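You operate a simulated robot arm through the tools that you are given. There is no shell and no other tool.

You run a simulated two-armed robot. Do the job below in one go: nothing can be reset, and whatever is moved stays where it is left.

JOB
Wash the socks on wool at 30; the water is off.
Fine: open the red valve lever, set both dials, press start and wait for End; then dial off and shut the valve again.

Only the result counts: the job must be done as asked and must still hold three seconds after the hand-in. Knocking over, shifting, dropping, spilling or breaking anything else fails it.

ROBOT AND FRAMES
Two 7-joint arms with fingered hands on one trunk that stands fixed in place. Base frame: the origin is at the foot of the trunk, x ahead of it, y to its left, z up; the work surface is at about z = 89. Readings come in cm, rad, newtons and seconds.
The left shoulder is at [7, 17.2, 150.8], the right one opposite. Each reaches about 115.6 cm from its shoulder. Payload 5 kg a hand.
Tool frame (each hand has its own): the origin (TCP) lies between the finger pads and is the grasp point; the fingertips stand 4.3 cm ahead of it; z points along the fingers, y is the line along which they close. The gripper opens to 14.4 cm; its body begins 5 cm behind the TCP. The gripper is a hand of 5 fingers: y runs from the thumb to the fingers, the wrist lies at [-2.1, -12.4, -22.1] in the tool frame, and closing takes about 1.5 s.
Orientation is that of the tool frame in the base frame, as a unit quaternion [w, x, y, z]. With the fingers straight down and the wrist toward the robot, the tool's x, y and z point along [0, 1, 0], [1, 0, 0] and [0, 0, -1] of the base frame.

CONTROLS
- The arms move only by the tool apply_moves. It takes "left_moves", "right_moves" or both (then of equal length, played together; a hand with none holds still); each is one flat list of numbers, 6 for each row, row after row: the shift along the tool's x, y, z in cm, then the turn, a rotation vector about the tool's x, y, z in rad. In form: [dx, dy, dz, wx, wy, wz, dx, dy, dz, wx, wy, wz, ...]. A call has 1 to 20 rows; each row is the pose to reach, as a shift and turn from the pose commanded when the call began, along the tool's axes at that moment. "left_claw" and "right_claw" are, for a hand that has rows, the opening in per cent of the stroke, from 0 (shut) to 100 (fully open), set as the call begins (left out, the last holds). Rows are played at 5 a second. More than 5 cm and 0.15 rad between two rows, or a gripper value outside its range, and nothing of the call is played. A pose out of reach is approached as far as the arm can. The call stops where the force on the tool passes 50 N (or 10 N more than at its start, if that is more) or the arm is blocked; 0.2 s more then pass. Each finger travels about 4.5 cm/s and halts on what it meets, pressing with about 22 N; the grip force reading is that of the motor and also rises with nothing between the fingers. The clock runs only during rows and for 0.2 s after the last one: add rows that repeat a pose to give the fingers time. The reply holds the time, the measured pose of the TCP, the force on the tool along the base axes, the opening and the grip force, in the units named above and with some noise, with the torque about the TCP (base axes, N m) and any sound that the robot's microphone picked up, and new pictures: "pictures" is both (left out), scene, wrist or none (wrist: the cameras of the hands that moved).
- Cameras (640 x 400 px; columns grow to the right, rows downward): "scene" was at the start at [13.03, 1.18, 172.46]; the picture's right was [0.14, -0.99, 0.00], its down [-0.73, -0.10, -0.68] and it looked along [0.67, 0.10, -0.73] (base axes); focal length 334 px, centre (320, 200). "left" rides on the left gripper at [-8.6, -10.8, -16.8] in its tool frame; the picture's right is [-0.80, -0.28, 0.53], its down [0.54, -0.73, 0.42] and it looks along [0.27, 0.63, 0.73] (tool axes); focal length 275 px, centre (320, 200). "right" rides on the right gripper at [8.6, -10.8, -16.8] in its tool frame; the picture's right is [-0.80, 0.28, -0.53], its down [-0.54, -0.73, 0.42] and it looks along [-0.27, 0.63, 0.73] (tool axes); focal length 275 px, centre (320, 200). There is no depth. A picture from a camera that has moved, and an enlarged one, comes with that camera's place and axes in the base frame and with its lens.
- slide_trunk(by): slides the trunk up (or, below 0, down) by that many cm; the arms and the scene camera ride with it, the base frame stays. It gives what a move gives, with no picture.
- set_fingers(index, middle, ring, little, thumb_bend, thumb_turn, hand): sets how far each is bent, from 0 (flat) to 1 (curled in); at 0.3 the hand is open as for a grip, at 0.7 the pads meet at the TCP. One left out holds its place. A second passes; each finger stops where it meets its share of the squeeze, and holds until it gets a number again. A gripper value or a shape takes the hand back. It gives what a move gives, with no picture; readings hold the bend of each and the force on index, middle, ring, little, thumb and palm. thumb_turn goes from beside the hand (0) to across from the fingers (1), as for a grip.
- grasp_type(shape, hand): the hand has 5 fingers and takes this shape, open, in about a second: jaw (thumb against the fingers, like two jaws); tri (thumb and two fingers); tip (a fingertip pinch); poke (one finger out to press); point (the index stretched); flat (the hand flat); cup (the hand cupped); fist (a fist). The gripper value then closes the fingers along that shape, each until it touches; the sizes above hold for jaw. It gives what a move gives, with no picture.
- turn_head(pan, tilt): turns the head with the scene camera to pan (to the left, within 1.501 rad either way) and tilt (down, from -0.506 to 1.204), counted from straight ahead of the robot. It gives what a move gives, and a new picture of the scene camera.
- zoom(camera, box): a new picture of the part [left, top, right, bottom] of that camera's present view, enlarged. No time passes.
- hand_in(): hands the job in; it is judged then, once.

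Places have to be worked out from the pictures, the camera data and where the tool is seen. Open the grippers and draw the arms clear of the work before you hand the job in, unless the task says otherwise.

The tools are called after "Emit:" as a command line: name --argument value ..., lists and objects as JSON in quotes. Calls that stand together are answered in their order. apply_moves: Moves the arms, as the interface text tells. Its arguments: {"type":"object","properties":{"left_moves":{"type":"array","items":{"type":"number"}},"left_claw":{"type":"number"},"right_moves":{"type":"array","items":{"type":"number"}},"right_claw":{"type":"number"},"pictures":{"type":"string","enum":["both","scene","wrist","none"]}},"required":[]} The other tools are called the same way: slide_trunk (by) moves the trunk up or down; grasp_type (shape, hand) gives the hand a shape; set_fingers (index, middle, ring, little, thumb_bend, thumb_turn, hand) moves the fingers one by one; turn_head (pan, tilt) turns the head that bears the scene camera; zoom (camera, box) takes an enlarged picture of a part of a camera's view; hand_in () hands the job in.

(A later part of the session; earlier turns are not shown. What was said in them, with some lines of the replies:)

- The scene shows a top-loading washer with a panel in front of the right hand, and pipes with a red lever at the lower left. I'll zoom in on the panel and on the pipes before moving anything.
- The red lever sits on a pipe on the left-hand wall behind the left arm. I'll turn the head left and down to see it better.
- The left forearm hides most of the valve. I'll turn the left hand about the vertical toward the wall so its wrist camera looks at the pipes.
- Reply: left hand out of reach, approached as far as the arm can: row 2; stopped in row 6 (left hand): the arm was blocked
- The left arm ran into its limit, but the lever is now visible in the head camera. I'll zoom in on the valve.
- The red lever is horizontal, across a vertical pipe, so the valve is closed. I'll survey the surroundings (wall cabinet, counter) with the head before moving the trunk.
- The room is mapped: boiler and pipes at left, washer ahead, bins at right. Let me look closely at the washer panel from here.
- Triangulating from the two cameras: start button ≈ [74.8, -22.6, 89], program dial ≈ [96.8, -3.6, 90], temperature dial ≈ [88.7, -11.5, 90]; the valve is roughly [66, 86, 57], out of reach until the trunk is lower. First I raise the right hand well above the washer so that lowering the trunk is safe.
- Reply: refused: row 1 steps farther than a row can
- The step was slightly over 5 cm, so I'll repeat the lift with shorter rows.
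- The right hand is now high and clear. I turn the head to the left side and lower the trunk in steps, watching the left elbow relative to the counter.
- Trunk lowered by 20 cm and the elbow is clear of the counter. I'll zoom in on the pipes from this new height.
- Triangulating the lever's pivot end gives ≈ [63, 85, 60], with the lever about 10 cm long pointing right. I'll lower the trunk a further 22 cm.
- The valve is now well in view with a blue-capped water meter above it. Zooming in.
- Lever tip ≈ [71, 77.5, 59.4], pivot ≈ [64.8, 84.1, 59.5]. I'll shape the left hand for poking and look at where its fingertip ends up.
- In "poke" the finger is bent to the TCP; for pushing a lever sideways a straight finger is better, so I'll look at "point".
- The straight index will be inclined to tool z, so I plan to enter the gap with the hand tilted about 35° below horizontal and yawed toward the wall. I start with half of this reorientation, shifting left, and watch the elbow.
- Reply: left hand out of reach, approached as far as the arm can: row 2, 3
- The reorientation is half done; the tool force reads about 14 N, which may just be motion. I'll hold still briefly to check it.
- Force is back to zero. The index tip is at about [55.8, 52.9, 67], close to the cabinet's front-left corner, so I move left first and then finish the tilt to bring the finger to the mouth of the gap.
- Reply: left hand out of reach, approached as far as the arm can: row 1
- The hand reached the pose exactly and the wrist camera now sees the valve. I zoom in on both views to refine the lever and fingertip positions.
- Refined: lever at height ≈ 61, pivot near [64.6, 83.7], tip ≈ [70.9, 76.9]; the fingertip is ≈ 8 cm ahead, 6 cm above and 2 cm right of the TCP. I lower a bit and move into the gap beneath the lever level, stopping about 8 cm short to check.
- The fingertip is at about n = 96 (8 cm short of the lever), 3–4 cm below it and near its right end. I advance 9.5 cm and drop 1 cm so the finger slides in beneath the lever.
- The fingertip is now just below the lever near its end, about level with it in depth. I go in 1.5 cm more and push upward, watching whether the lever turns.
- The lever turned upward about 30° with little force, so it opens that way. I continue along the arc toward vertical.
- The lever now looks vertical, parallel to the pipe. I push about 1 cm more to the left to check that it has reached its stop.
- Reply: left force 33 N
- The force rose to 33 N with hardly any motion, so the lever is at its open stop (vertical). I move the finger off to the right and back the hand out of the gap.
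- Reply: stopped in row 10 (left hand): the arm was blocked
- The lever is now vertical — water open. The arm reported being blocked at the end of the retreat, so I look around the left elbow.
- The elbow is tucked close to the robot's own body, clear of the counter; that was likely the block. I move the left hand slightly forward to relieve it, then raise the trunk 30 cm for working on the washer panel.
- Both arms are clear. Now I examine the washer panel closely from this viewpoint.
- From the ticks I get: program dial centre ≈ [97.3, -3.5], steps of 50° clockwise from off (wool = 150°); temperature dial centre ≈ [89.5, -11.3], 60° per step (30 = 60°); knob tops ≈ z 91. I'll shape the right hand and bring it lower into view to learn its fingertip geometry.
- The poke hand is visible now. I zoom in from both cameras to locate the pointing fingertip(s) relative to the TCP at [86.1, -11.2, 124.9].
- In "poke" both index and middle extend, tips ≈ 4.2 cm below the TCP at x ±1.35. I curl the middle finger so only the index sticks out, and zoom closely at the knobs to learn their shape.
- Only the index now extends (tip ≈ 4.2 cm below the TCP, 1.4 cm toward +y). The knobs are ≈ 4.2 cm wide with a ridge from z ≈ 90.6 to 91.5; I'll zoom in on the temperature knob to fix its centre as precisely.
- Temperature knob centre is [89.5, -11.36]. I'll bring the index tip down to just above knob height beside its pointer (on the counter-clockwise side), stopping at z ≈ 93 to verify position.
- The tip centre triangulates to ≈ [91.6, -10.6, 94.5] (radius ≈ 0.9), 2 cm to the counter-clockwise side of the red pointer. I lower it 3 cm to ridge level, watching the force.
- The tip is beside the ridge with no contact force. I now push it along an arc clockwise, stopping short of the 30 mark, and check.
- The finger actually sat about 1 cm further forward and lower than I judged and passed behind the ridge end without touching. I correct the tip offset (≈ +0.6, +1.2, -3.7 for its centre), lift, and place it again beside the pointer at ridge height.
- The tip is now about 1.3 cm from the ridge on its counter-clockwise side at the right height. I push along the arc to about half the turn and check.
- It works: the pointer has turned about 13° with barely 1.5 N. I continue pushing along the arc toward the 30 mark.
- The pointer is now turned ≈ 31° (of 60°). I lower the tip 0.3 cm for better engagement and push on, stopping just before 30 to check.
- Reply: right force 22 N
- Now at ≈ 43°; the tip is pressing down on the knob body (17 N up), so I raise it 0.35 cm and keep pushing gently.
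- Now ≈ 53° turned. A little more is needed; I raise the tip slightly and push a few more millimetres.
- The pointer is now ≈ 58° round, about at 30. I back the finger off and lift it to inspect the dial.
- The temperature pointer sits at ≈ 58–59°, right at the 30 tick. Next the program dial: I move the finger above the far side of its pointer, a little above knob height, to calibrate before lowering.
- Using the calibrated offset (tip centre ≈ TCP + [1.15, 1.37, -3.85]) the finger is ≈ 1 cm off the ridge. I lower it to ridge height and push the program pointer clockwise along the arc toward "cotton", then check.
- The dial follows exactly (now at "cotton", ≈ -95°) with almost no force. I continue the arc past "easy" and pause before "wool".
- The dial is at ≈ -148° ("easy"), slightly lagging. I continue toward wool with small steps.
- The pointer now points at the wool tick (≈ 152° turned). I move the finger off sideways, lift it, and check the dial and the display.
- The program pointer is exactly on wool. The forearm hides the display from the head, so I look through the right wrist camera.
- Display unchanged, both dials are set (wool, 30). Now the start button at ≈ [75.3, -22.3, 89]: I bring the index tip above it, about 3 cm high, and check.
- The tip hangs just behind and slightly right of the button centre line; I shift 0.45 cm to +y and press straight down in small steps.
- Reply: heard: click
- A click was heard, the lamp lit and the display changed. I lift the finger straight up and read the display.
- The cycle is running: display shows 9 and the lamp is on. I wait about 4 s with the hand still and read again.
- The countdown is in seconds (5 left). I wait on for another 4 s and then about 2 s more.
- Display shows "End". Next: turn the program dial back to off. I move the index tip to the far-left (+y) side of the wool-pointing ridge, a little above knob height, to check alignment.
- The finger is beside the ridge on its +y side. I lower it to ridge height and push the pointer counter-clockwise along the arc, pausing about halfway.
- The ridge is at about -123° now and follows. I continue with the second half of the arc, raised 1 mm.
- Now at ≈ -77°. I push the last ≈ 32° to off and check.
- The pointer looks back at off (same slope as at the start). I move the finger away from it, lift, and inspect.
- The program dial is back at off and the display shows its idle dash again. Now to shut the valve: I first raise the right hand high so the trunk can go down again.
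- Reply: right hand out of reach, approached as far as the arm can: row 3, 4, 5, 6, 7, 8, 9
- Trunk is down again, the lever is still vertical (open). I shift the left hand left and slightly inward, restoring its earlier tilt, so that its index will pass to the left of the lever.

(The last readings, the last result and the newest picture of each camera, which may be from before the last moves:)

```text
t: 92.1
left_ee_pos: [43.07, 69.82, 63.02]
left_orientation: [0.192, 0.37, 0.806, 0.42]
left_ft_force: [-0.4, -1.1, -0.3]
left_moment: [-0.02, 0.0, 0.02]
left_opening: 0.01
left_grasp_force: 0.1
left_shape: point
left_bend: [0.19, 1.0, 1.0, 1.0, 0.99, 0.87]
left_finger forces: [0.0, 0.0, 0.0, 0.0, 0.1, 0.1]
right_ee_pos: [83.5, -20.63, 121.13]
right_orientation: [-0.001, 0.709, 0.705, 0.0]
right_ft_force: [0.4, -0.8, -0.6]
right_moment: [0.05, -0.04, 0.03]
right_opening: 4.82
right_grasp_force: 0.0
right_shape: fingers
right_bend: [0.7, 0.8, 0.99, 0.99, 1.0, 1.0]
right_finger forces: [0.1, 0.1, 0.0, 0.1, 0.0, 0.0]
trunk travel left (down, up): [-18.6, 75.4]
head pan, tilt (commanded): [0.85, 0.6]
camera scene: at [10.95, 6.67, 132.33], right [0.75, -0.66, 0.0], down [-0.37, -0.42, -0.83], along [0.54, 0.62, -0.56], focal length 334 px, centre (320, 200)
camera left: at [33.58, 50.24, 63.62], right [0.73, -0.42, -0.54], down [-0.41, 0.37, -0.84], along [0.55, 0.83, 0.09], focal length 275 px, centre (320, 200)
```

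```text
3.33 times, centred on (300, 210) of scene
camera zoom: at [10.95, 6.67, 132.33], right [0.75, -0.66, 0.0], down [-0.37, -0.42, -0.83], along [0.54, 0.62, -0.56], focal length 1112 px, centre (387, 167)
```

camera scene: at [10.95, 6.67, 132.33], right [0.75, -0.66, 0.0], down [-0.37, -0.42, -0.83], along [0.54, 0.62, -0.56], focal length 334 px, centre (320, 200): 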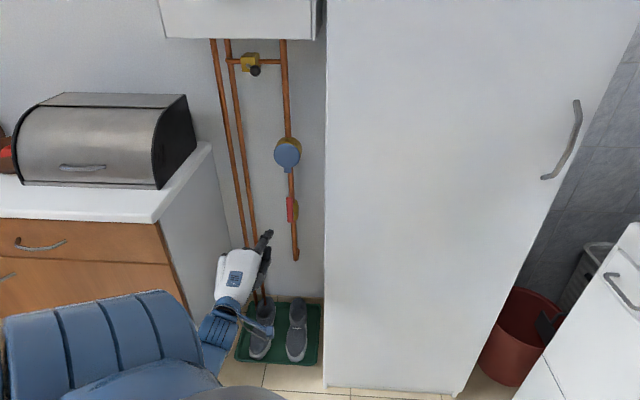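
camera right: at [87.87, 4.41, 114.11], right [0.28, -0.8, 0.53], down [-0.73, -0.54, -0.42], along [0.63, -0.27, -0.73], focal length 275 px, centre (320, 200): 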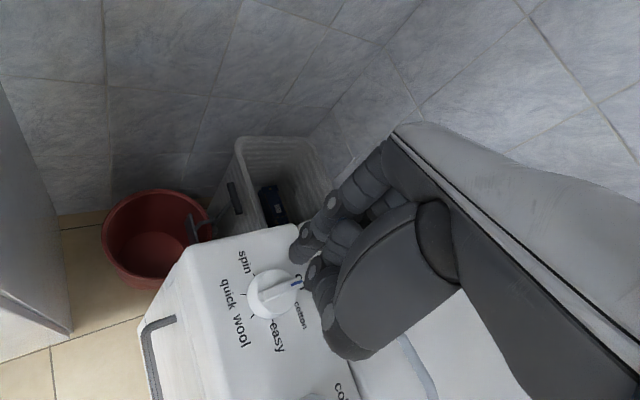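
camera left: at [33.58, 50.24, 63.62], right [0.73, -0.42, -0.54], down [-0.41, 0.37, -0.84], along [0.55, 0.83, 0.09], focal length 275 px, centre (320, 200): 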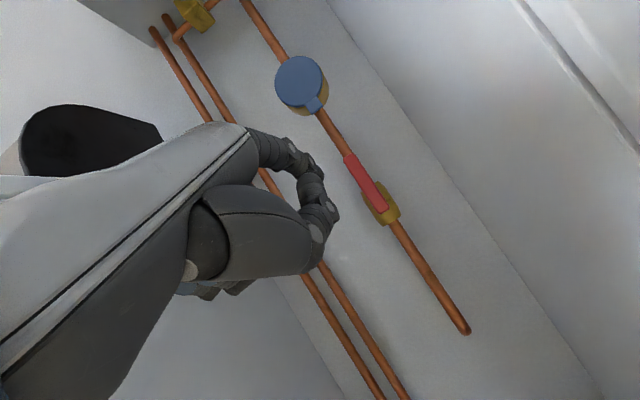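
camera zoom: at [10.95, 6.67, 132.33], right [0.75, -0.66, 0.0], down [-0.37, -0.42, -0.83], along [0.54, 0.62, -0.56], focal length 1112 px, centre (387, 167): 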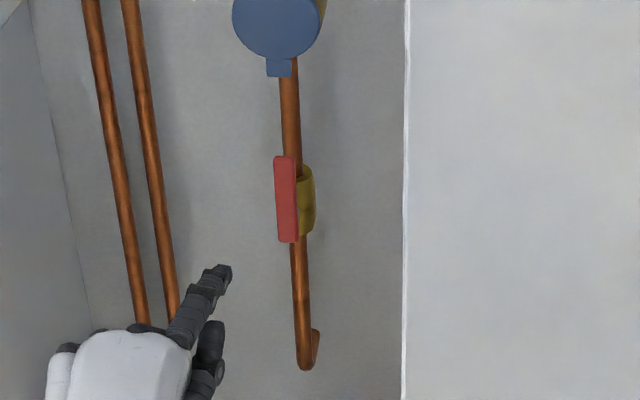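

The fingertip is ≈ 3 cm left of the lever line and still 16 cm short of it. I go in 16 cm while dropping 1.3 cm and check clearance.

Emit:
apply_moves --left_moves '[0.328, 2.086, 4.021, 0, 0, 0, 0.655, 4.089, 8.1, 0, 0, 0, 0.983, 6.666, 11.777, 0, 0, 0, 1.165, 8.098, 13.82, 0, 0, 0, 1.165, 8.098, 13.82, 0, 0, 0]' --pictures "none"

Emit:
zoom --camera "scene" --box '[265, 150, 335, 250]'

Emit:
zoom --camera "left" --box '[220, 60, 440, 280]'

```text
t: 93.3
left_ee_pos: [54.54, 81.11, 61.56]
left_orientation: [0.192, 0.369, 0.807, 0.42]
left_ft_force: [-0.6, -0.6, 0.4]
left_moment: [-0.04, 0.0, 0.0]
left_opening: 0.01
left_grasp_force: 0.0
left_shape: point
left_bend: [0.19, 1.0, 1.0, 1.0, 0.99, 0.87]
left_finger forces: [0.1, 0.0, 0.1, 0.1, 0.1, 0.1]
right_ee_pos: [83.64, -20.58, 121.05]
right_orientation: [0.001, 0.708, 0.706, 0.0]
right_ft_force: [0.3, 0.1, 0.3]
right_moment: [-0.03, -0.01, 0.01]
right_opening: 4.85
right_grasp_force: 0.1
right_shape: fingers
right_bend: [0.7, 0.8, 0.99, 0.99, 1.0, 1.0]
right_finger forces: [0.0, 0.0, 0.0, 0.0, 0.0, 0.1]
trunk travel left (down, up): [-18.6, 75.4]
head pan, tilt (commanded): [0.85, 0.6]
```

```text
4.00 times, centred on (300, 200) of scene
camera zoom: at [10.96, 6.71, 132.33], right [0.75, -0.66, 0.0], down [-0.37, -0.42, -0.82], along [0.54, 0.62, -0.57], focal length 1334 px, centre (400, 200)
```

zoom: 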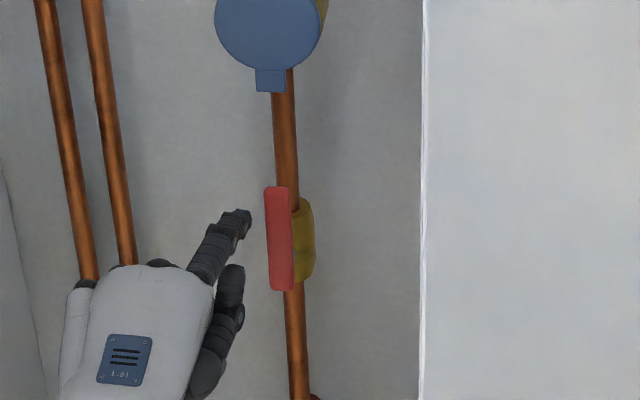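

```text
1.82 times, centred on (330, 170) of left
camera zoom: at [45.04, 61.56, 62.14], right [0.73, -0.42, -0.54], down [-0.41, 0.36, -0.84], along [0.55, 0.83, 0.09], focal length 500 px, centre (302, 254)
```

zoom: 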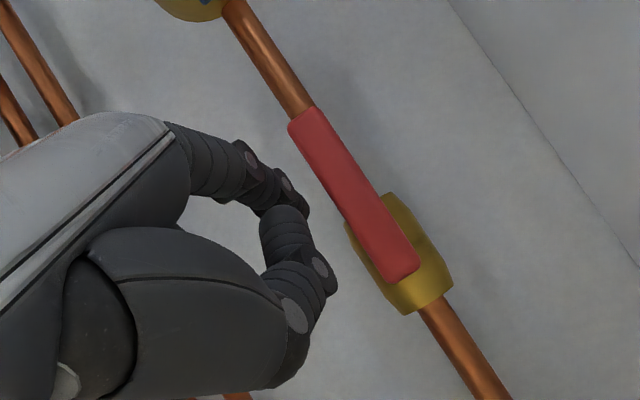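

The fingertip is now beside the lever's upper left flank, clear of it, and the thumb stays ≈ 5 cm behind the tip. I go 2 cm deeper and push right along the arc to about 45°.

Emit:
apply_moves --left_moves '[0.146, 1.145, 1.634, 0, 0, 0, -0.952, 1.191, 1.7, 0, 0, 0, -1.849, 1.352, 1.667, 0, 0, 0, -2.747, 1.479, 1.658, 0, 0, 0, -3.645, 1.451, 1.758, 0, 0, 0, -4.543, 1.382, 1.886, 0, 0, 0, -5.391, 1.172, 2.109, 0, 0, 0, -6.229, 0.904, 2.371, 0, 0, 0]' --pictures "none"

Emit:
zoom --camera "scene" --box '[265, 150, 335, 250]'

Emit:
zoom --camera "left" --box '[220, 60, 440, 280]'

```text
t: 95.1
left_ee_pos: [60.49, 78.23, 60.99]
left_orientation: [0.192, 0.37, 0.806, 0.42]
left_ft_force: [-1.9, 2.5, -0.3]
left_moment: [-0.16, -0.21, 0.16]
left_opening: 13.62
left_grasp_force: 0.2
left_shape: point
left_bend: [0.19, 1.0, 1.0, 1.0, 0.99, 0.87]
left_finger forces: [2.8, 0.0, 0.0, 0.0, 0.1, 0.1]
right_ee_pos: [83.6, -20.53, 121.14]
right_orientation: [0.0, 0.708, 0.706, 0.0]
right_ft_force: [1.0, 0.4, 0.1]
right_moment: [0.01, 0.01, 0.0]
right_opening: 4.84
right_grasp_force: 0.0
right_shape: fingers
right_bend: [0.7, 0.8, 0.99, 0.99, 1.0, 1.0]
right_finger forces: [0.0, 0.1, 0.1, 0.0, 0.0, 0.1]
trunk travel left (down, up): [-18.6, 75.4]
head pan, tilt (commanded): [0.85, 0.6]
```

```text
4.00 times, centred on (300, 200) of scene
camera zoom: at [10.96, 6.73, 132.33], right [0.75, -0.66, 0.0], down [-0.37, -0.42, -0.82], along [0.54, 0.62, -0.57], focal length 1334 px, centre (400, 200)
```

zoom: 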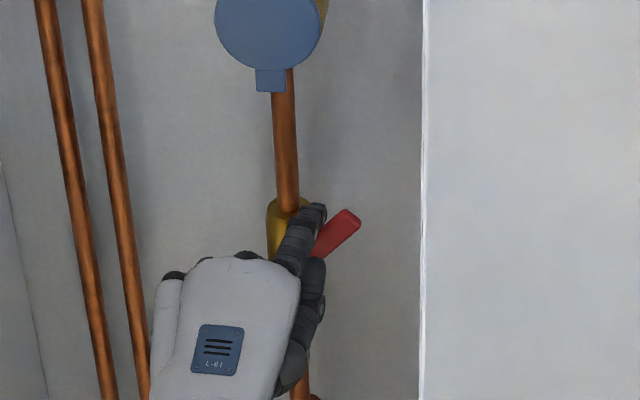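

```text
1.82 times, centred on (330, 170) of left
camera zoom: at [51.01, 58.56, 61.62], right [0.73, -0.42, -0.54], down [-0.41, 0.37, -0.84], along [0.55, 0.83, 0.09], focal length 500 px, centre (302, 254)
```

zoom: 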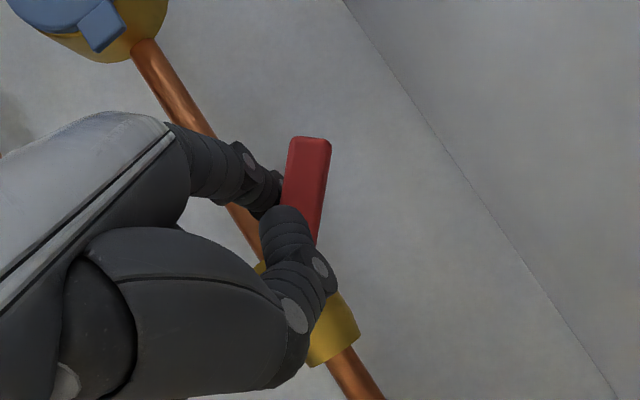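

The lever is coming down nicely (≈ 40° above horizontal). I continue the arc down to horizontal.

Emit:
apply_moves --left_moves '[-0.748, -0.378, 0.332, 0, 0, 0, -1.457, -0.824, 0.707, 0, 0, 0, -2.045, -1.348, 1.127, 0, 0, 0, -2.584, -1.947, 1.595, 0, 0, 0, -2.973, -2.578, 2.072, 0, 0, 0, -3.302, -3.285, 2.597, 0, 0, 0]' --pictures "none"

Emit:
zoom --camera "scene" --box '[265, 170, 335, 270]'

Emit:
zoom --camera "left" --box '[220, 60, 440, 280]'

```text
t: 96.5
left_ee_pos: [62.74, 75.77, 56.91]
left_orientation: [0.192, 0.369, 0.807, 0.42]
left_ft_force: [-2.1, 1.8, 3.3]
left_moment: [-0.02, -0.35, 0.2]
left_opening: 0.0
left_grasp_force: 0.2
left_shape: point
left_bend: [0.18, 1.0, 1.0, 1.0, 0.99, 0.87]
left_finger forces: [4.2, 0.0, 0.0, 0.1, 0.1, 0.0]
right_ee_pos: [83.58, -20.58, 121.21]
right_orientation: [0.0, 0.708, 0.706, -0.001]
right_ft_force: [0.1, 0.2, 0.9]
right_moment: [0.03, 0.0, -0.01]
right_opening: 4.83
right_grasp_force: 0.0
right_shape: fingers
right_bend: [0.7, 0.8, 0.99, 0.99, 1.0, 1.0]
right_finger forces: [0.0, 0.0, 0.0, 0.0, 0.0, 0.0]
trunk travel left (down, up): [-18.6, 75.4]
head pan, tilt (commanded): [0.85, 0.6]
```

```text
4.00 times, centred on (300, 220) of scene
camera zoom: at [10.94, 6.69, 132.34], right [0.75, -0.66, 0.0], down [-0.37, -0.42, -0.83], along [0.54, 0.62, -0.56], focal length 1334 px, centre (400, 120)
```

zoom: 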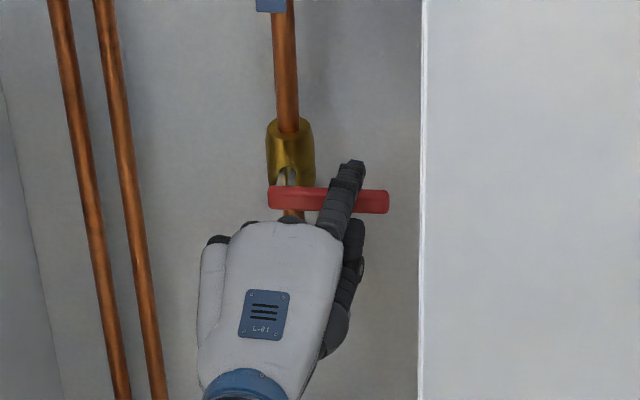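

```text
1.82 times, centred on (330, 170) of left
camera zoom: at [53.22, 56.22, 57.5], right [0.73, -0.42, -0.54], down [-0.41, 0.37, -0.84], along [0.55, 0.83, 0.09], focal length 500 px, centre (302, 254)
```

zoom: 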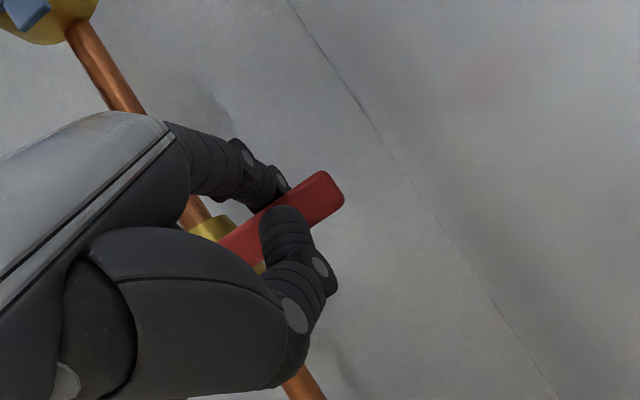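

The lever is horizontal again, matching its original closed position. I press down a few more millimetres to make sure it is at the stop.

Emit:
apply_moves --left_moves '[-0.1, -0.35, 0.25, 0, 0, 0, -0.15, -0.75, 0.53, 0, 0, 0, -0.15, -0.75, 0.53, 0, 0, 0]' --pictures "none"

Emit:
zoom --camera "scene" --box '[265, 170, 335, 270]'

```text
t: 97.3
left_ee_pos: [62.85, 75.8, 56.18]
left_orientation: [0.193, 0.369, 0.806, 0.42]
left_ft_force: [-5.3, 2.0, 10.1]
left_moment: [0.12, -0.95, 0.22]
left_opening: 0.0
left_grasp_force: 0.0
left_shape: point
left_bend: [0.16, 1.0, 1.0, 1.0, 0.99, 0.87]
left_finger forces: [10.0, 0.0, 0.0, 0.1, 0.1, 0.0]
right_ee_pos: [83.43, -20.7, 121.09]
right_orientation: [0.001, 0.709, 0.705, 0.001]
right_ft_force: [0.5, 0.1, -0.3]
right_moment: [-0.02, 0.0, -0.01]
right_opening: 4.85
right_grasp_force: 0.1
right_shape: fingers
right_bend: [0.7, 0.8, 0.99, 0.99, 1.0, 1.0]
right_finger forces: [0.0, 0.0, 0.0, 0.0, 0.0, 0.0]
trunk travel left (down, up): [-18.6, 75.4]
head pan, tilt (commanded): [0.85, 0.6]
```

```text
4.00 times, centred on (300, 220) of scene
camera zoom: at [10.84, 6.62, 132.35], right [0.75, -0.66, 0.0], down [-0.37, -0.42, -0.83], along [0.54, 0.62, -0.56], focal length 1334 px, centre (400, 120)
```

zoom: 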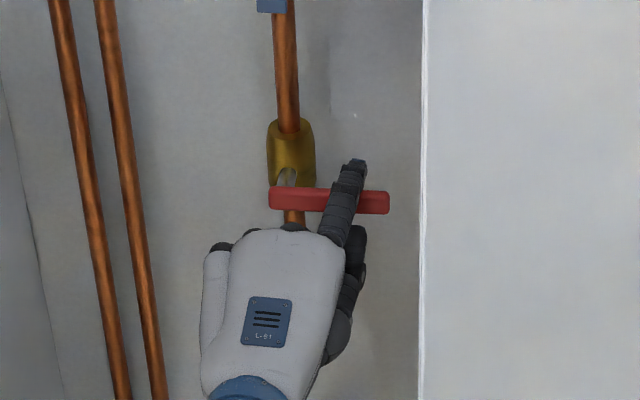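

Force rose to 11 N with no further lever motion, so the valve is fully shut. I lift the finger off and back the left hand out of the gap.

Emit:
apply_moves --left_moves '[0, 0.819, -0.574, 0, 0, 0, 0, 1.638, -1.148, 0, 0, 0, -0.328, -0.939, -4.825, 0, 0, 0, -0.655, -3.516, -8.502, 0, 0, 0, -0.983, -6.093, -12.18, 0, 0, 0, -1.31, -8.671, -15.856, 0, 0, 0, -1.6, -10.96, -19.12, 0, 0, 0]' --pictures "scene"

Emit:
zoom --camera "scene" --box '[265, 150, 335, 250]'

```text
t: 99.1
left_ee_pos: [50.3, 61.79, 61.52]
left_orientation: [0.206, 0.368, 0.79, 0.444]
left_ft_force: [1.0, -0.6, 3.4]
left_moment: [-0.09, 0.18, 0.09]
left_opening: 0.0
left_grasp_force: 0.0
left_shape: point
left_bend: [0.19, 1.0, 1.0, 1.0, 0.99, 0.87]
left_finger forces: [0.1, 0.1, 0.0, 0.0, 0.1, 0.0]
right_ee_pos: [83.87, -20.72, 121.24]
right_orientation: [0.001, 0.71, 0.704, 0.0]
right_ft_force: [-2.7, -3.3, 2.2]
right_moment: [0.25, -0.24, 0.0]
right_opening: 4.87
right_grasp_force: 0.1
right_shape: fingers
right_bend: [0.7, 0.8, 0.99, 0.99, 1.0, 1.0]
right_finger forces: [0.0, 0.0, 0.1, 0.0, 0.1, 0.0]
trunk travel left (down, up): [-18.6, 75.4]
head pan, tilt (commanded): [0.85, 0.6]
stopped in row 7 (left hand): the arm was blocked; the commanded pose is now the measured one
camera scene: at [11.45, 6.95, 132.46], right [0.75, -0.66, 0.0], down [-0.38, -0.43, -0.82], along [0.54, 0.62, -0.57], focal length 334 px, centre (320, 200)
```

scene: 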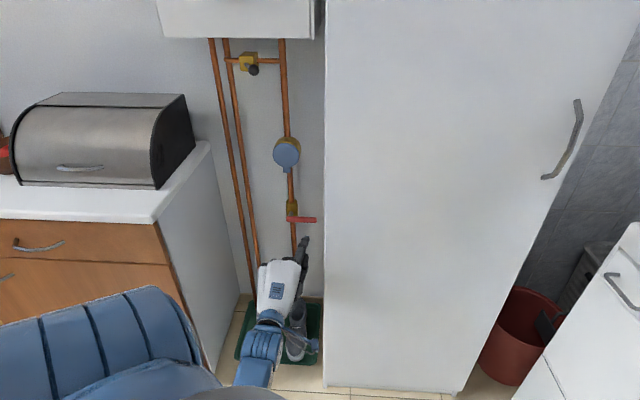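

```text
4.00 times, centred on (300, 200) of scene
camera zoom: at [11.45, 6.95, 132.46], right [0.75, -0.66, 0.0], down [-0.38, -0.43, -0.82], along [0.54, 0.62, -0.57], focal length 1334 px, centre (400, 200)
```

zoom: 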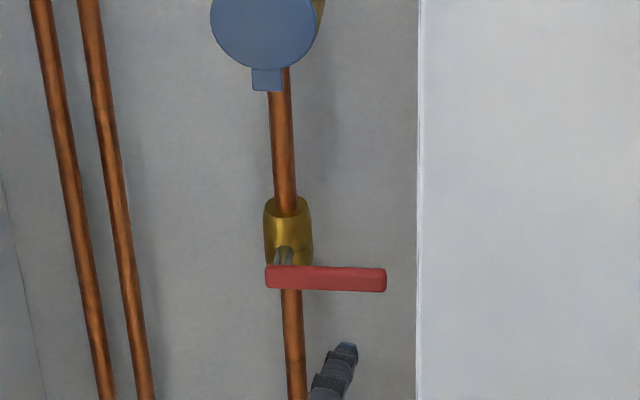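

The lever is horizontal (closed). The elbow again meets the robot's own body, so I lift the hand a bit while easing back to the pose that worked before, then raise the trunk.

Emit:
apply_moves --left_moves '[0, 1.6, -1.1, 0, 0, 0, 0, 3.2, -2.3, 0, 0, 0, 0, 4.8, -3.4, 0, 0, 0, 1.0, 4.8, -5.0, 0, 0, 0, 2.0, 4.0, -7.0, 0, 0, 0]' --pictures "scene"

```text
t: 100.5
left_ee_pos: [49.71, 61.4, 72.16]
left_orientation: [0.236, 0.354, 0.777, 0.464]
left_ft_force: [-0.7, -1.4, 4.5]
left_moment: [-0.11, 0.22, 0.0]
left_opening: 0.0
left_grasp_force: 0.0
left_shape: point
left_bend: [0.19, 1.0, 1.0, 1.0, 0.99, 0.87]
left_finger forces: [0.0, 0.1, 0.0, 0.0, 0.1, 0.0]
right_ee_pos: [84.06, -20.54, 120.89]
right_orientation: [0.001, 0.71, 0.704, -0.001]
right_ft_force: [-4.3, -2.7, 4.9]
right_moment: [0.16, -0.35, -0.04]
right_opening: 4.83
right_grasp_force: 0.1
right_shape: fingers
right_bend: [0.7, 0.8, 0.99, 0.99, 1.0, 1.0]
right_finger forces: [0.0, 0.1, 0.0, 0.1, 0.0, 0.0]
trunk travel left (down, up): [-18.6, 75.4]
head pan, tilt (commanded): [0.85, 0.6]
stopped in row 5 (left hand): the arm was blocked; the commanded pose is now the measured one
camera scene: at [11.81, 7.14, 132.16], right [0.75, -0.66, 0.0], down [-0.38, -0.43, -0.82], along [0.54, 0.62, -0.57], focal length 334 px, centre (320, 200)
```

scene: 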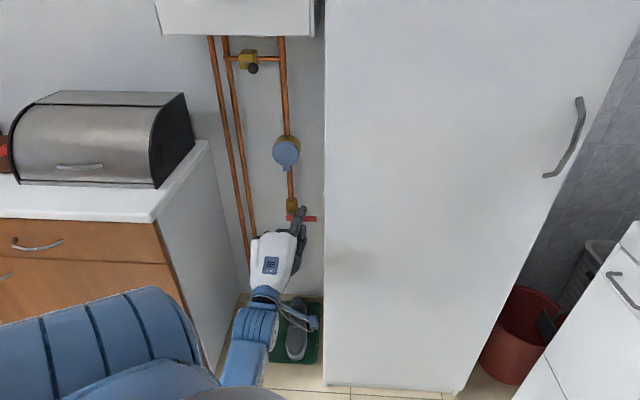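

Still elbow-against-body; the elbow hangs low, so I'll raise the hand (staying 15 cm in front of the pipes) to let the elbow hang freely.

Emit:
apply_moves --left_moves '[0.017, 2.236, -0.033, 0, 0, 0, -0.154, 6.23, -2.09, 0, 0, 0, -0.325, 10.23, -4.16, 0, 0, 0, -0.496, 14.22, -6.22, 0, 0, 0, -0.667, 18.22, -8.28, 0, 0, 0, -0.82, 21.77, -10.11, 0, 0, 0]' --pictures "scene"

```text
t: 101.9
left_ee_pos: [50.21, 62.43, 94.98]
left_orientation: [0.231, 0.356, 0.78, 0.46]
left_ft_force: [0.5, 0.1, 0.0]
left_moment: [0.0, -0.03, 0.01]
left_opening: 0.0
left_grasp_force: 0.2
left_shape: point
left_bend: [0.19, 1.0, 1.0, 1.0, 0.99, 0.87]
left_finger forces: [0.0, 0.0, 0.0, 0.0, 0.1, 0.0]
left hand out of reach, approached as far as the arm can: row 6
right_ee_pos: [83.64, -20.42, 120.98]
right_orientation: [0.001, 0.708, 0.706, 0.001]
right_ft_force: [-0.3, -0.3, 0.2]
right_moment: [-0.03, -0.03, 0.01]
right_opening: 4.85
right_grasp_force: 0.0
right_shape: fingers
right_bend: [0.7, 0.8, 0.99, 0.99, 1.0, 1.0]
right_finger forces: [0.0, 0.0, 0.1, 0.0, 0.0, 0.1]
trunk travel left (down, up): [-18.6, 75.4]
head pan, tilt (commanded): [0.85, 0.6]
camera scene: at [10.98, 6.76, 132.32], right [0.75, -0.66, 0.0], down [-0.37, -0.42, -0.82], along [0.54, 0.62, -0.57], focal length 334 px, centre (320, 200)
```

scene: 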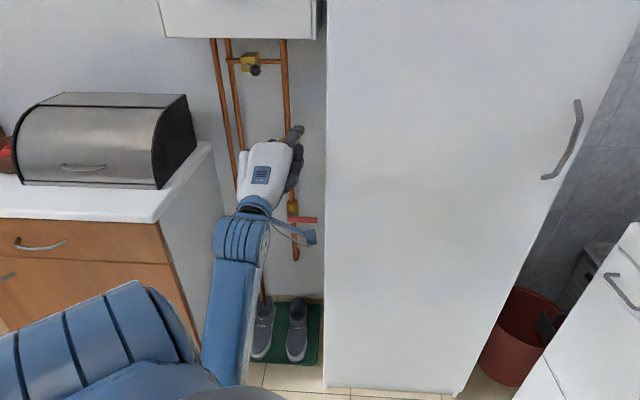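

The arm is free now. I retract the left hand straight back, away from the gap.

Emit:
apply_moves --left_moves '[-0.36, -1.84, -3.53, 0, 0, 0, -0.72, -3.68, -7.06, 0, 0, 0, -1.08, -5.52, -10.6, 0, 0, 0]' --pictures "scene"

```text
t: 102.7
left_ee_pos: [48.47, 60.84, 90.71]
left_orientation: [0.232, 0.356, 0.779, 0.461]
left_ft_force: [0.5, 0.5, 0.2]
left_moment: [-0.01, -0.01, 0.0]
left_opening: 0.0
left_grasp_force: 0.0
left_shape: point
left_bend: [0.19, 1.0, 1.0, 1.0, 0.99, 0.87]
left_finger forces: [0.0, 0.0, 0.0, 0.0, 0.0, 0.0]
left hand out of reach, approached as far as the arm can: row 1, 2, 3
right_ee_pos: [83.56, -20.65, 121.09]
right_orientation: [0.001, 0.709, 0.705, 0.001]
right_ft_force: [-0.8, -0.5, 0.6]
right_moment: [-0.01, 0.01, -0.01]
right_opening: 4.86
right_grasp_force: 0.0
right_shape: fingers
right_bend: [0.7, 0.8, 0.99, 0.99, 1.0, 1.0]
right_finger forces: [0.0, 0.0, 0.0, 0.0, 0.0, 0.0]
trunk travel left (down, up): [-18.6, 75.4]
head pan, tilt (commanded): [0.85, 0.6]
camera scene: at [10.97, 6.72, 132.33], right [0.75, -0.66, 0.0], down [-0.37, -0.42, -0.82], along [0.54, 0.62, -0.57], focal length 334 px, centre (320, 200)
```

scene: 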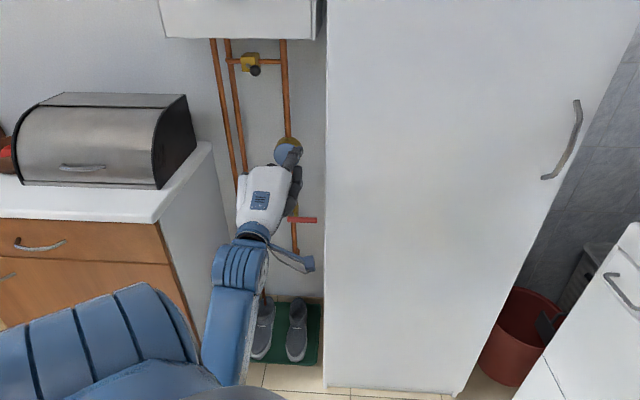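

The left arm is at a joint limit in this direction. I try pitching the hand upward about the wrist while drawing it back, which should bend it more naturally.

Emit:
apply_moves --left_moves '[-0.3, 1.73, -3.13, -0.133, 0, 0, -0.6, 3.47, -6.27, -0.267, 0, 0, -0.9, 5.2, -9.4, -0.4, 0, 0]' --pictures "scene"

```text
t: 103.5
left_ee_pos: [45.69, 57.77, 98.0]
left_orientation: [0.297, 0.302, 0.672, 0.607]
left_ft_force: [-0.3, 0.1, 0.3]
left_moment: [0.03, -0.02, 0.03]
left_opening: 0.0
left_grasp_force: 0.0
left_shape: point
left_bend: [0.19, 1.0, 1.0, 1.0, 0.99, 0.87]
left_finger forces: [0.0, 0.0, 0.1, 0.1, 0.0, 0.1]
left hand out of reach, approached as far as the arm can: row 1, 2, 3
right_ee_pos: [83.48, -20.63, 121.11]
right_orientation: [0.0, 0.709, 0.705, 0.001]
right_ft_force: [0.8, -0.6, 0.5]
right_moment: [0.03, 0.01, 0.02]
right_opening: 4.84
right_grasp_force: 0.0
right_shape: fingers
right_bend: [0.7, 0.8, 0.99, 0.99, 1.0, 1.0]
right_finger forces: [0.0, 0.1, 0.0, 0.1, 0.1, 0.1]
trunk travel left (down, up): [-18.6, 75.4]
head pan, tilt (commanded): [0.85, 0.6]
camera scene: at [10.94, 6.67, 132.33], right [0.75, -0.66, 0.0], down [-0.37, -0.42, -0.83], along [0.54, 0.62, -0.56], focal length 334 px, centre (320, 200)
```

scene: 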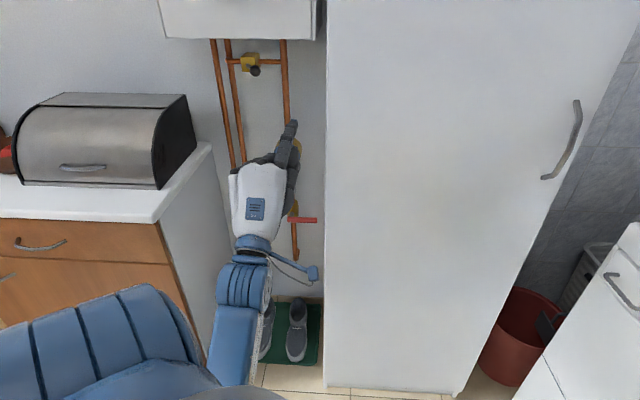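

The hand is now drawn back just outside the gap, nothing touching. I try to retract another 5 cm in the same manner.

Emit:
apply_moves --left_moves '[0.3, 1.0, -2.5, -0.1, 0, 0, 0.6, 2.0, -5.0, -0.2, 0, 0, 1.0, 3.0, -7.5, -0.3, 0, 0]' --pictures "scene"

```text
t: 104.3
left_ee_pos: [40.17, 54.34, 102.41]
left_orientation: [0.342, 0.254, 0.561, 0.71]
left_ft_force: [-0.9, 0.6, 0.3]
left_moment: [-0.03, 0.02, 0.02]
left_opening: 0.0
left_grasp_force: 0.0
left_shape: point
left_bend: [0.19, 1.0, 1.0, 1.0, 0.99, 0.87]
left_finger forces: [0.1, 0.0, 0.0, 0.0, 0.1, 0.1]
left hand out of reach, approached as far as the arm can: row 1, 2, 3
right_ee_pos: [83.74, -20.44, 120.9]
right_orientation: [-0.001, 0.709, 0.705, -0.001]
right_ft_force: [0.4, 0.3, -0.5]
right_moment: [-0.01, -0.02, 0.0]
right_opening: 4.85
right_grasp_force: 0.0
right_shape: fingers
right_bend: [0.7, 0.8, 0.99, 0.99, 1.0, 1.0]
right_finger forces: [0.1, 0.0, 0.0, 0.1, 0.1, 0.1]
trunk travel left (down, up): [-18.6, 75.4]
head pan, tilt (commanded): [0.85, 0.6]
camera scene: at [11.23, 6.83, 132.27], right [0.75, -0.66, 0.0], down [-0.37, -0.43, -0.82], along [0.54, 0.62, -0.57], focal length 334 px, centre (320, 200)
```

scene: 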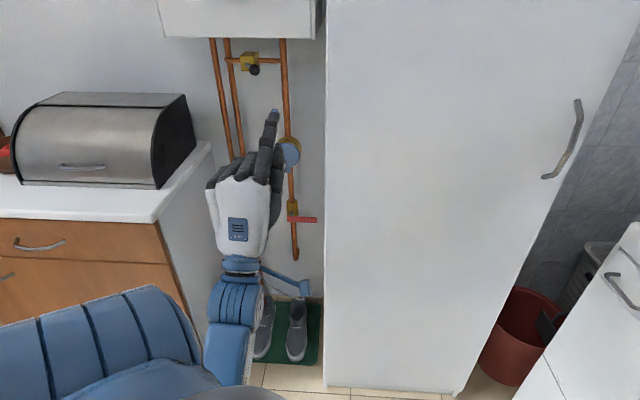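

The left hand is now well clear of the gap. I open both hands (jaw) and look at the valve and the washer once more.

Emit:
grasp_type --shape "jaw" --hand "left"

Emit:
grasp_type --shape "jaw" --hand "right"

Emit:
zoom --camera "scene" --box '[220, 120, 345, 370]'

Emit:
turn_head --pan -0.1 --tilt 0.6

```text
t: 105.2
left_ee_pos: [40.38, 54.26, 102.18]
left_orientation: [0.341, 0.257, 0.563, 0.708]
left_ft_force: [-0.3, 0.5, 0.3]
left_moment: [0.01, 0.06, 0.03]
left_opening: 14.37
left_grasp_force: 0.1
left_shape: jaw
left_bend: [0.3, 0.3, 0.3, 0.3, 0.3, 0.97]
left_finger forces: [0.0, 0.0, 0.0, 0.1, 0.0, 0.0]
right_ee_pos: [83.84, -20.45, 120.74]
right_orientation: [0.0, 0.71, 0.705, -0.001]
right_ft_force: [0.1, 0.3, 0.3]
right_moment: [0.02, -0.01, 0.02]
right_opening: 4.87
right_grasp_force: 0.1
right_shape: fingers
right_bend: [0.7, 0.8, 0.99, 0.99, 1.0, 1.0]
right_finger forces: [0.1, 0.0, 0.0, 0.0, 0.0, 0.0]
trunk travel left (down, up): [-18.6, 75.4]
head pan, tilt (commanded): [0.85, 0.6]
```

```text
t: 106.1
left_ee_pos: [40.45, 54.31, 102.18]
left_orientation: [0.341, 0.258, 0.563, 0.707]
left_ft_force: [-0.3, 1.1, 0.4]
left_moment: [0.02, 0.02, -0.01]
left_opening: 14.37
left_grasp_force: 0.0
left_shape: jaw
left_bend: [0.3, 0.3, 0.3, 0.3, 0.3, 0.97]
left_finger forces: [0.1, 0.1, 0.1, 0.1, 0.0, 0.0]
right_ee_pos: [84.06, -20.41, 120.85]
right_orientation: [-0.001, 0.708, 0.706, -0.002]
right_ft_force: [0.7, -0.1, 0.2]
right_moment: [0.0, 0.03, 0.0]
right_opening: 14.42
right_grasp_force: 0.1
right_shape: jaw
right_bend: [0.3, 0.3, 0.3, 0.3, 0.3, 0.98]
right_finger forces: [0.0, 0.0, 0.1, 0.1, 0.0, 0.0]
trunk travel left (down, up): [-18.6, 75.4]
head pan, tilt (commanded): [0.85, 0.6]
```

```text
1.60 times, centred on (282, 245) of scene
camera zoom: at [11.52, 6.94, 132.25], right [0.75, -0.66, 0.0], down [-0.38, -0.43, -0.82], along [0.54, 0.62, -0.57], focal length 534 px, centre (380, 128)
```

zoom: 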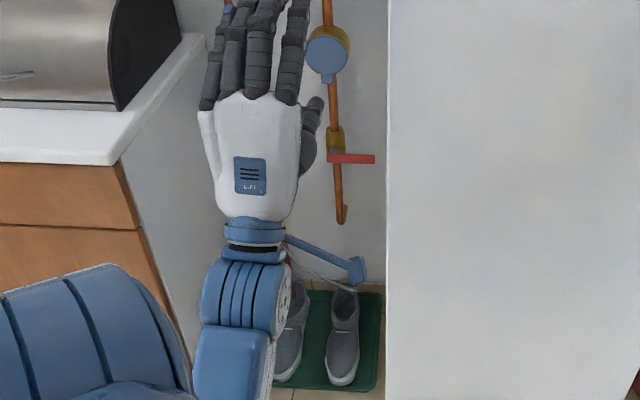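

```text
t: 107.3
left_ee_pos: [40.56, 54.41, 101.87]
left_orientation: [0.34, 0.259, 0.564, 0.707]
left_ft_force: [0.0, 0.0, 0.0]
left_moment: [0.02, -0.01, 0.02]
left_opening: 14.38
left_grasp_force: 0.1
left_shape: jaw
left_bend: [0.3, 0.3, 0.3, 0.3, 0.3, 0.97]
left_finger forces: [0.1, 0.0, 0.0, 0.0, 0.1, 0.0]
right_ee_pos: [84.22, -20.4, 120.65]
right_orientation: [-0.001, 0.709, 0.705, -0.002]
right_ft_force: [-0.4, -0.4, 0.4]
right_moment: [-0.03, 0.0, 0.01]
right_opening: 14.37
right_grasp_force: 0.1
right_shape: jaw
right_bend: [0.3, 0.3, 0.3, 0.3, 0.3, 0.98]
right_finger forces: [0.1, 0.0, 0.0, 0.0, 0.1, 0.0]
trunk travel left (down, up): [-18.6, 75.4]
head pan, tilt (commanded): [-0.099, 0.6]
camera scene: at [14.59, -0.51, 132.25], right [-0.1, -1.0, 0.0], down [-0.57, 0.05, -0.82], along [0.82, -0.08, -0.57], focal length 334 px, centre (320, 200)
```

scene: 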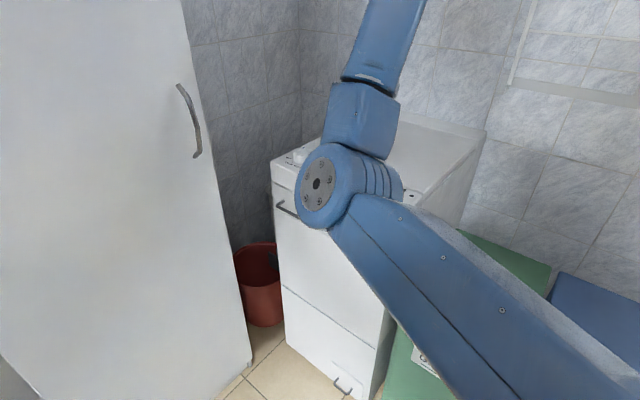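

The valve lever is closed and the shoes are untouched. The body leans slightly from the left elbow resting on it, so I ease the left hand forward a little, and check the panel through the right wrist camera.

Emit:
apply_moves --left_moves '[0, 0, 1.2, 0.06, 0, 0, 0, 0, 2.5, 0.12, 0, 0, 0, 0, 2.5, 0.12, 0, 0]' --pictures "none"

Emit:
zoom --camera "right" --box '[80, 140, 320, 400]'

```text
t: 108.1
left_ee_pos: [42.47, 56.75, 100.71]
left_orientation: [0.323, 0.275, 0.616, 0.664]
left_ft_force: [-0.6, -0.7, 0.2]
left_moment: [-0.01, -0.01, -0.04]
left_opening: 14.35
left_grasp_force: 0.1
left_shape: jaw
left_bend: [0.3, 0.3, 0.3, 0.3, 0.3, 0.97]
left_finger forces: [0.1, 0.0, 0.1, 0.0, 0.1, 0.0]
left hand out of reach, approached as far as the arm can: row 1, 2, 3
right_ee_pos: [83.57, -20.62, 121.08]
right_orientation: [0.002, 0.709, 0.705, 0.001]
right_ft_force: [0.3, -0.1, 0.7]
right_moment: [0.05, -0.02, 0.0]
right_opening: 14.42
right_grasp_force: 0.1
right_shape: jaw
right_bend: [0.3, 0.3, 0.3, 0.3, 0.3, 0.98]
right_finger forces: [0.1, 0.0, 0.1, 0.0, 0.1, 0.0]
trunk travel left (down, up): [-18.6, 75.4]
head pan, tilt (commanded): [-0.099, 0.6]
```

```text
1.54 times, centred on (200, 270) of right
camera zoom: at [72.71, -11.92, 137.85], right [0.28, -0.8, 0.53], down [-0.73, -0.54, -0.42], along [0.63, -0.27, -0.73], focal length 424 px, centre (505, 92)
```

zoom: 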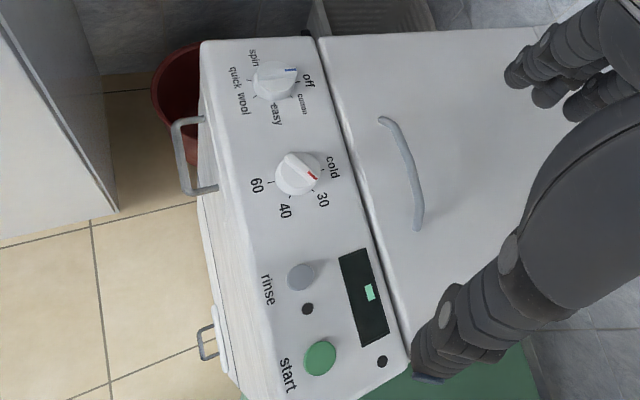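

Program dial at off, display idle, lamp out, lever shut, both hands open and clear with no contact forces. I hand the job in.

Emit:
hand_in

```text
The job is handed in.
```

The wash is finished and I've handed the job in.

- **Water on:** I pushed the red lever up to its stop.
- **Wash:** I set the program dial to wool and the temperature dial to 30, then pressed start. It clicked, counted down and showed "End".
- **Dial off:** The program dial is back at off and the display shows its idle mark again. I left the temperature dial at 30.
- **Water off:** I pushed the lever back down to horizontal against its stop.

The temperature pointer looked about 2° short of the 30 tick when I measured it from the picture. I left it there because it was clearly at 30.

I didn't open the lid, so I'm assuming the socks were already in the drum.

Nothing else was moved. While I was pulling the left arm back out, it was blocked a few times, apparently by its elbow pressing against the robot's own body. I freed it before handing in, and both hands are open and clear.
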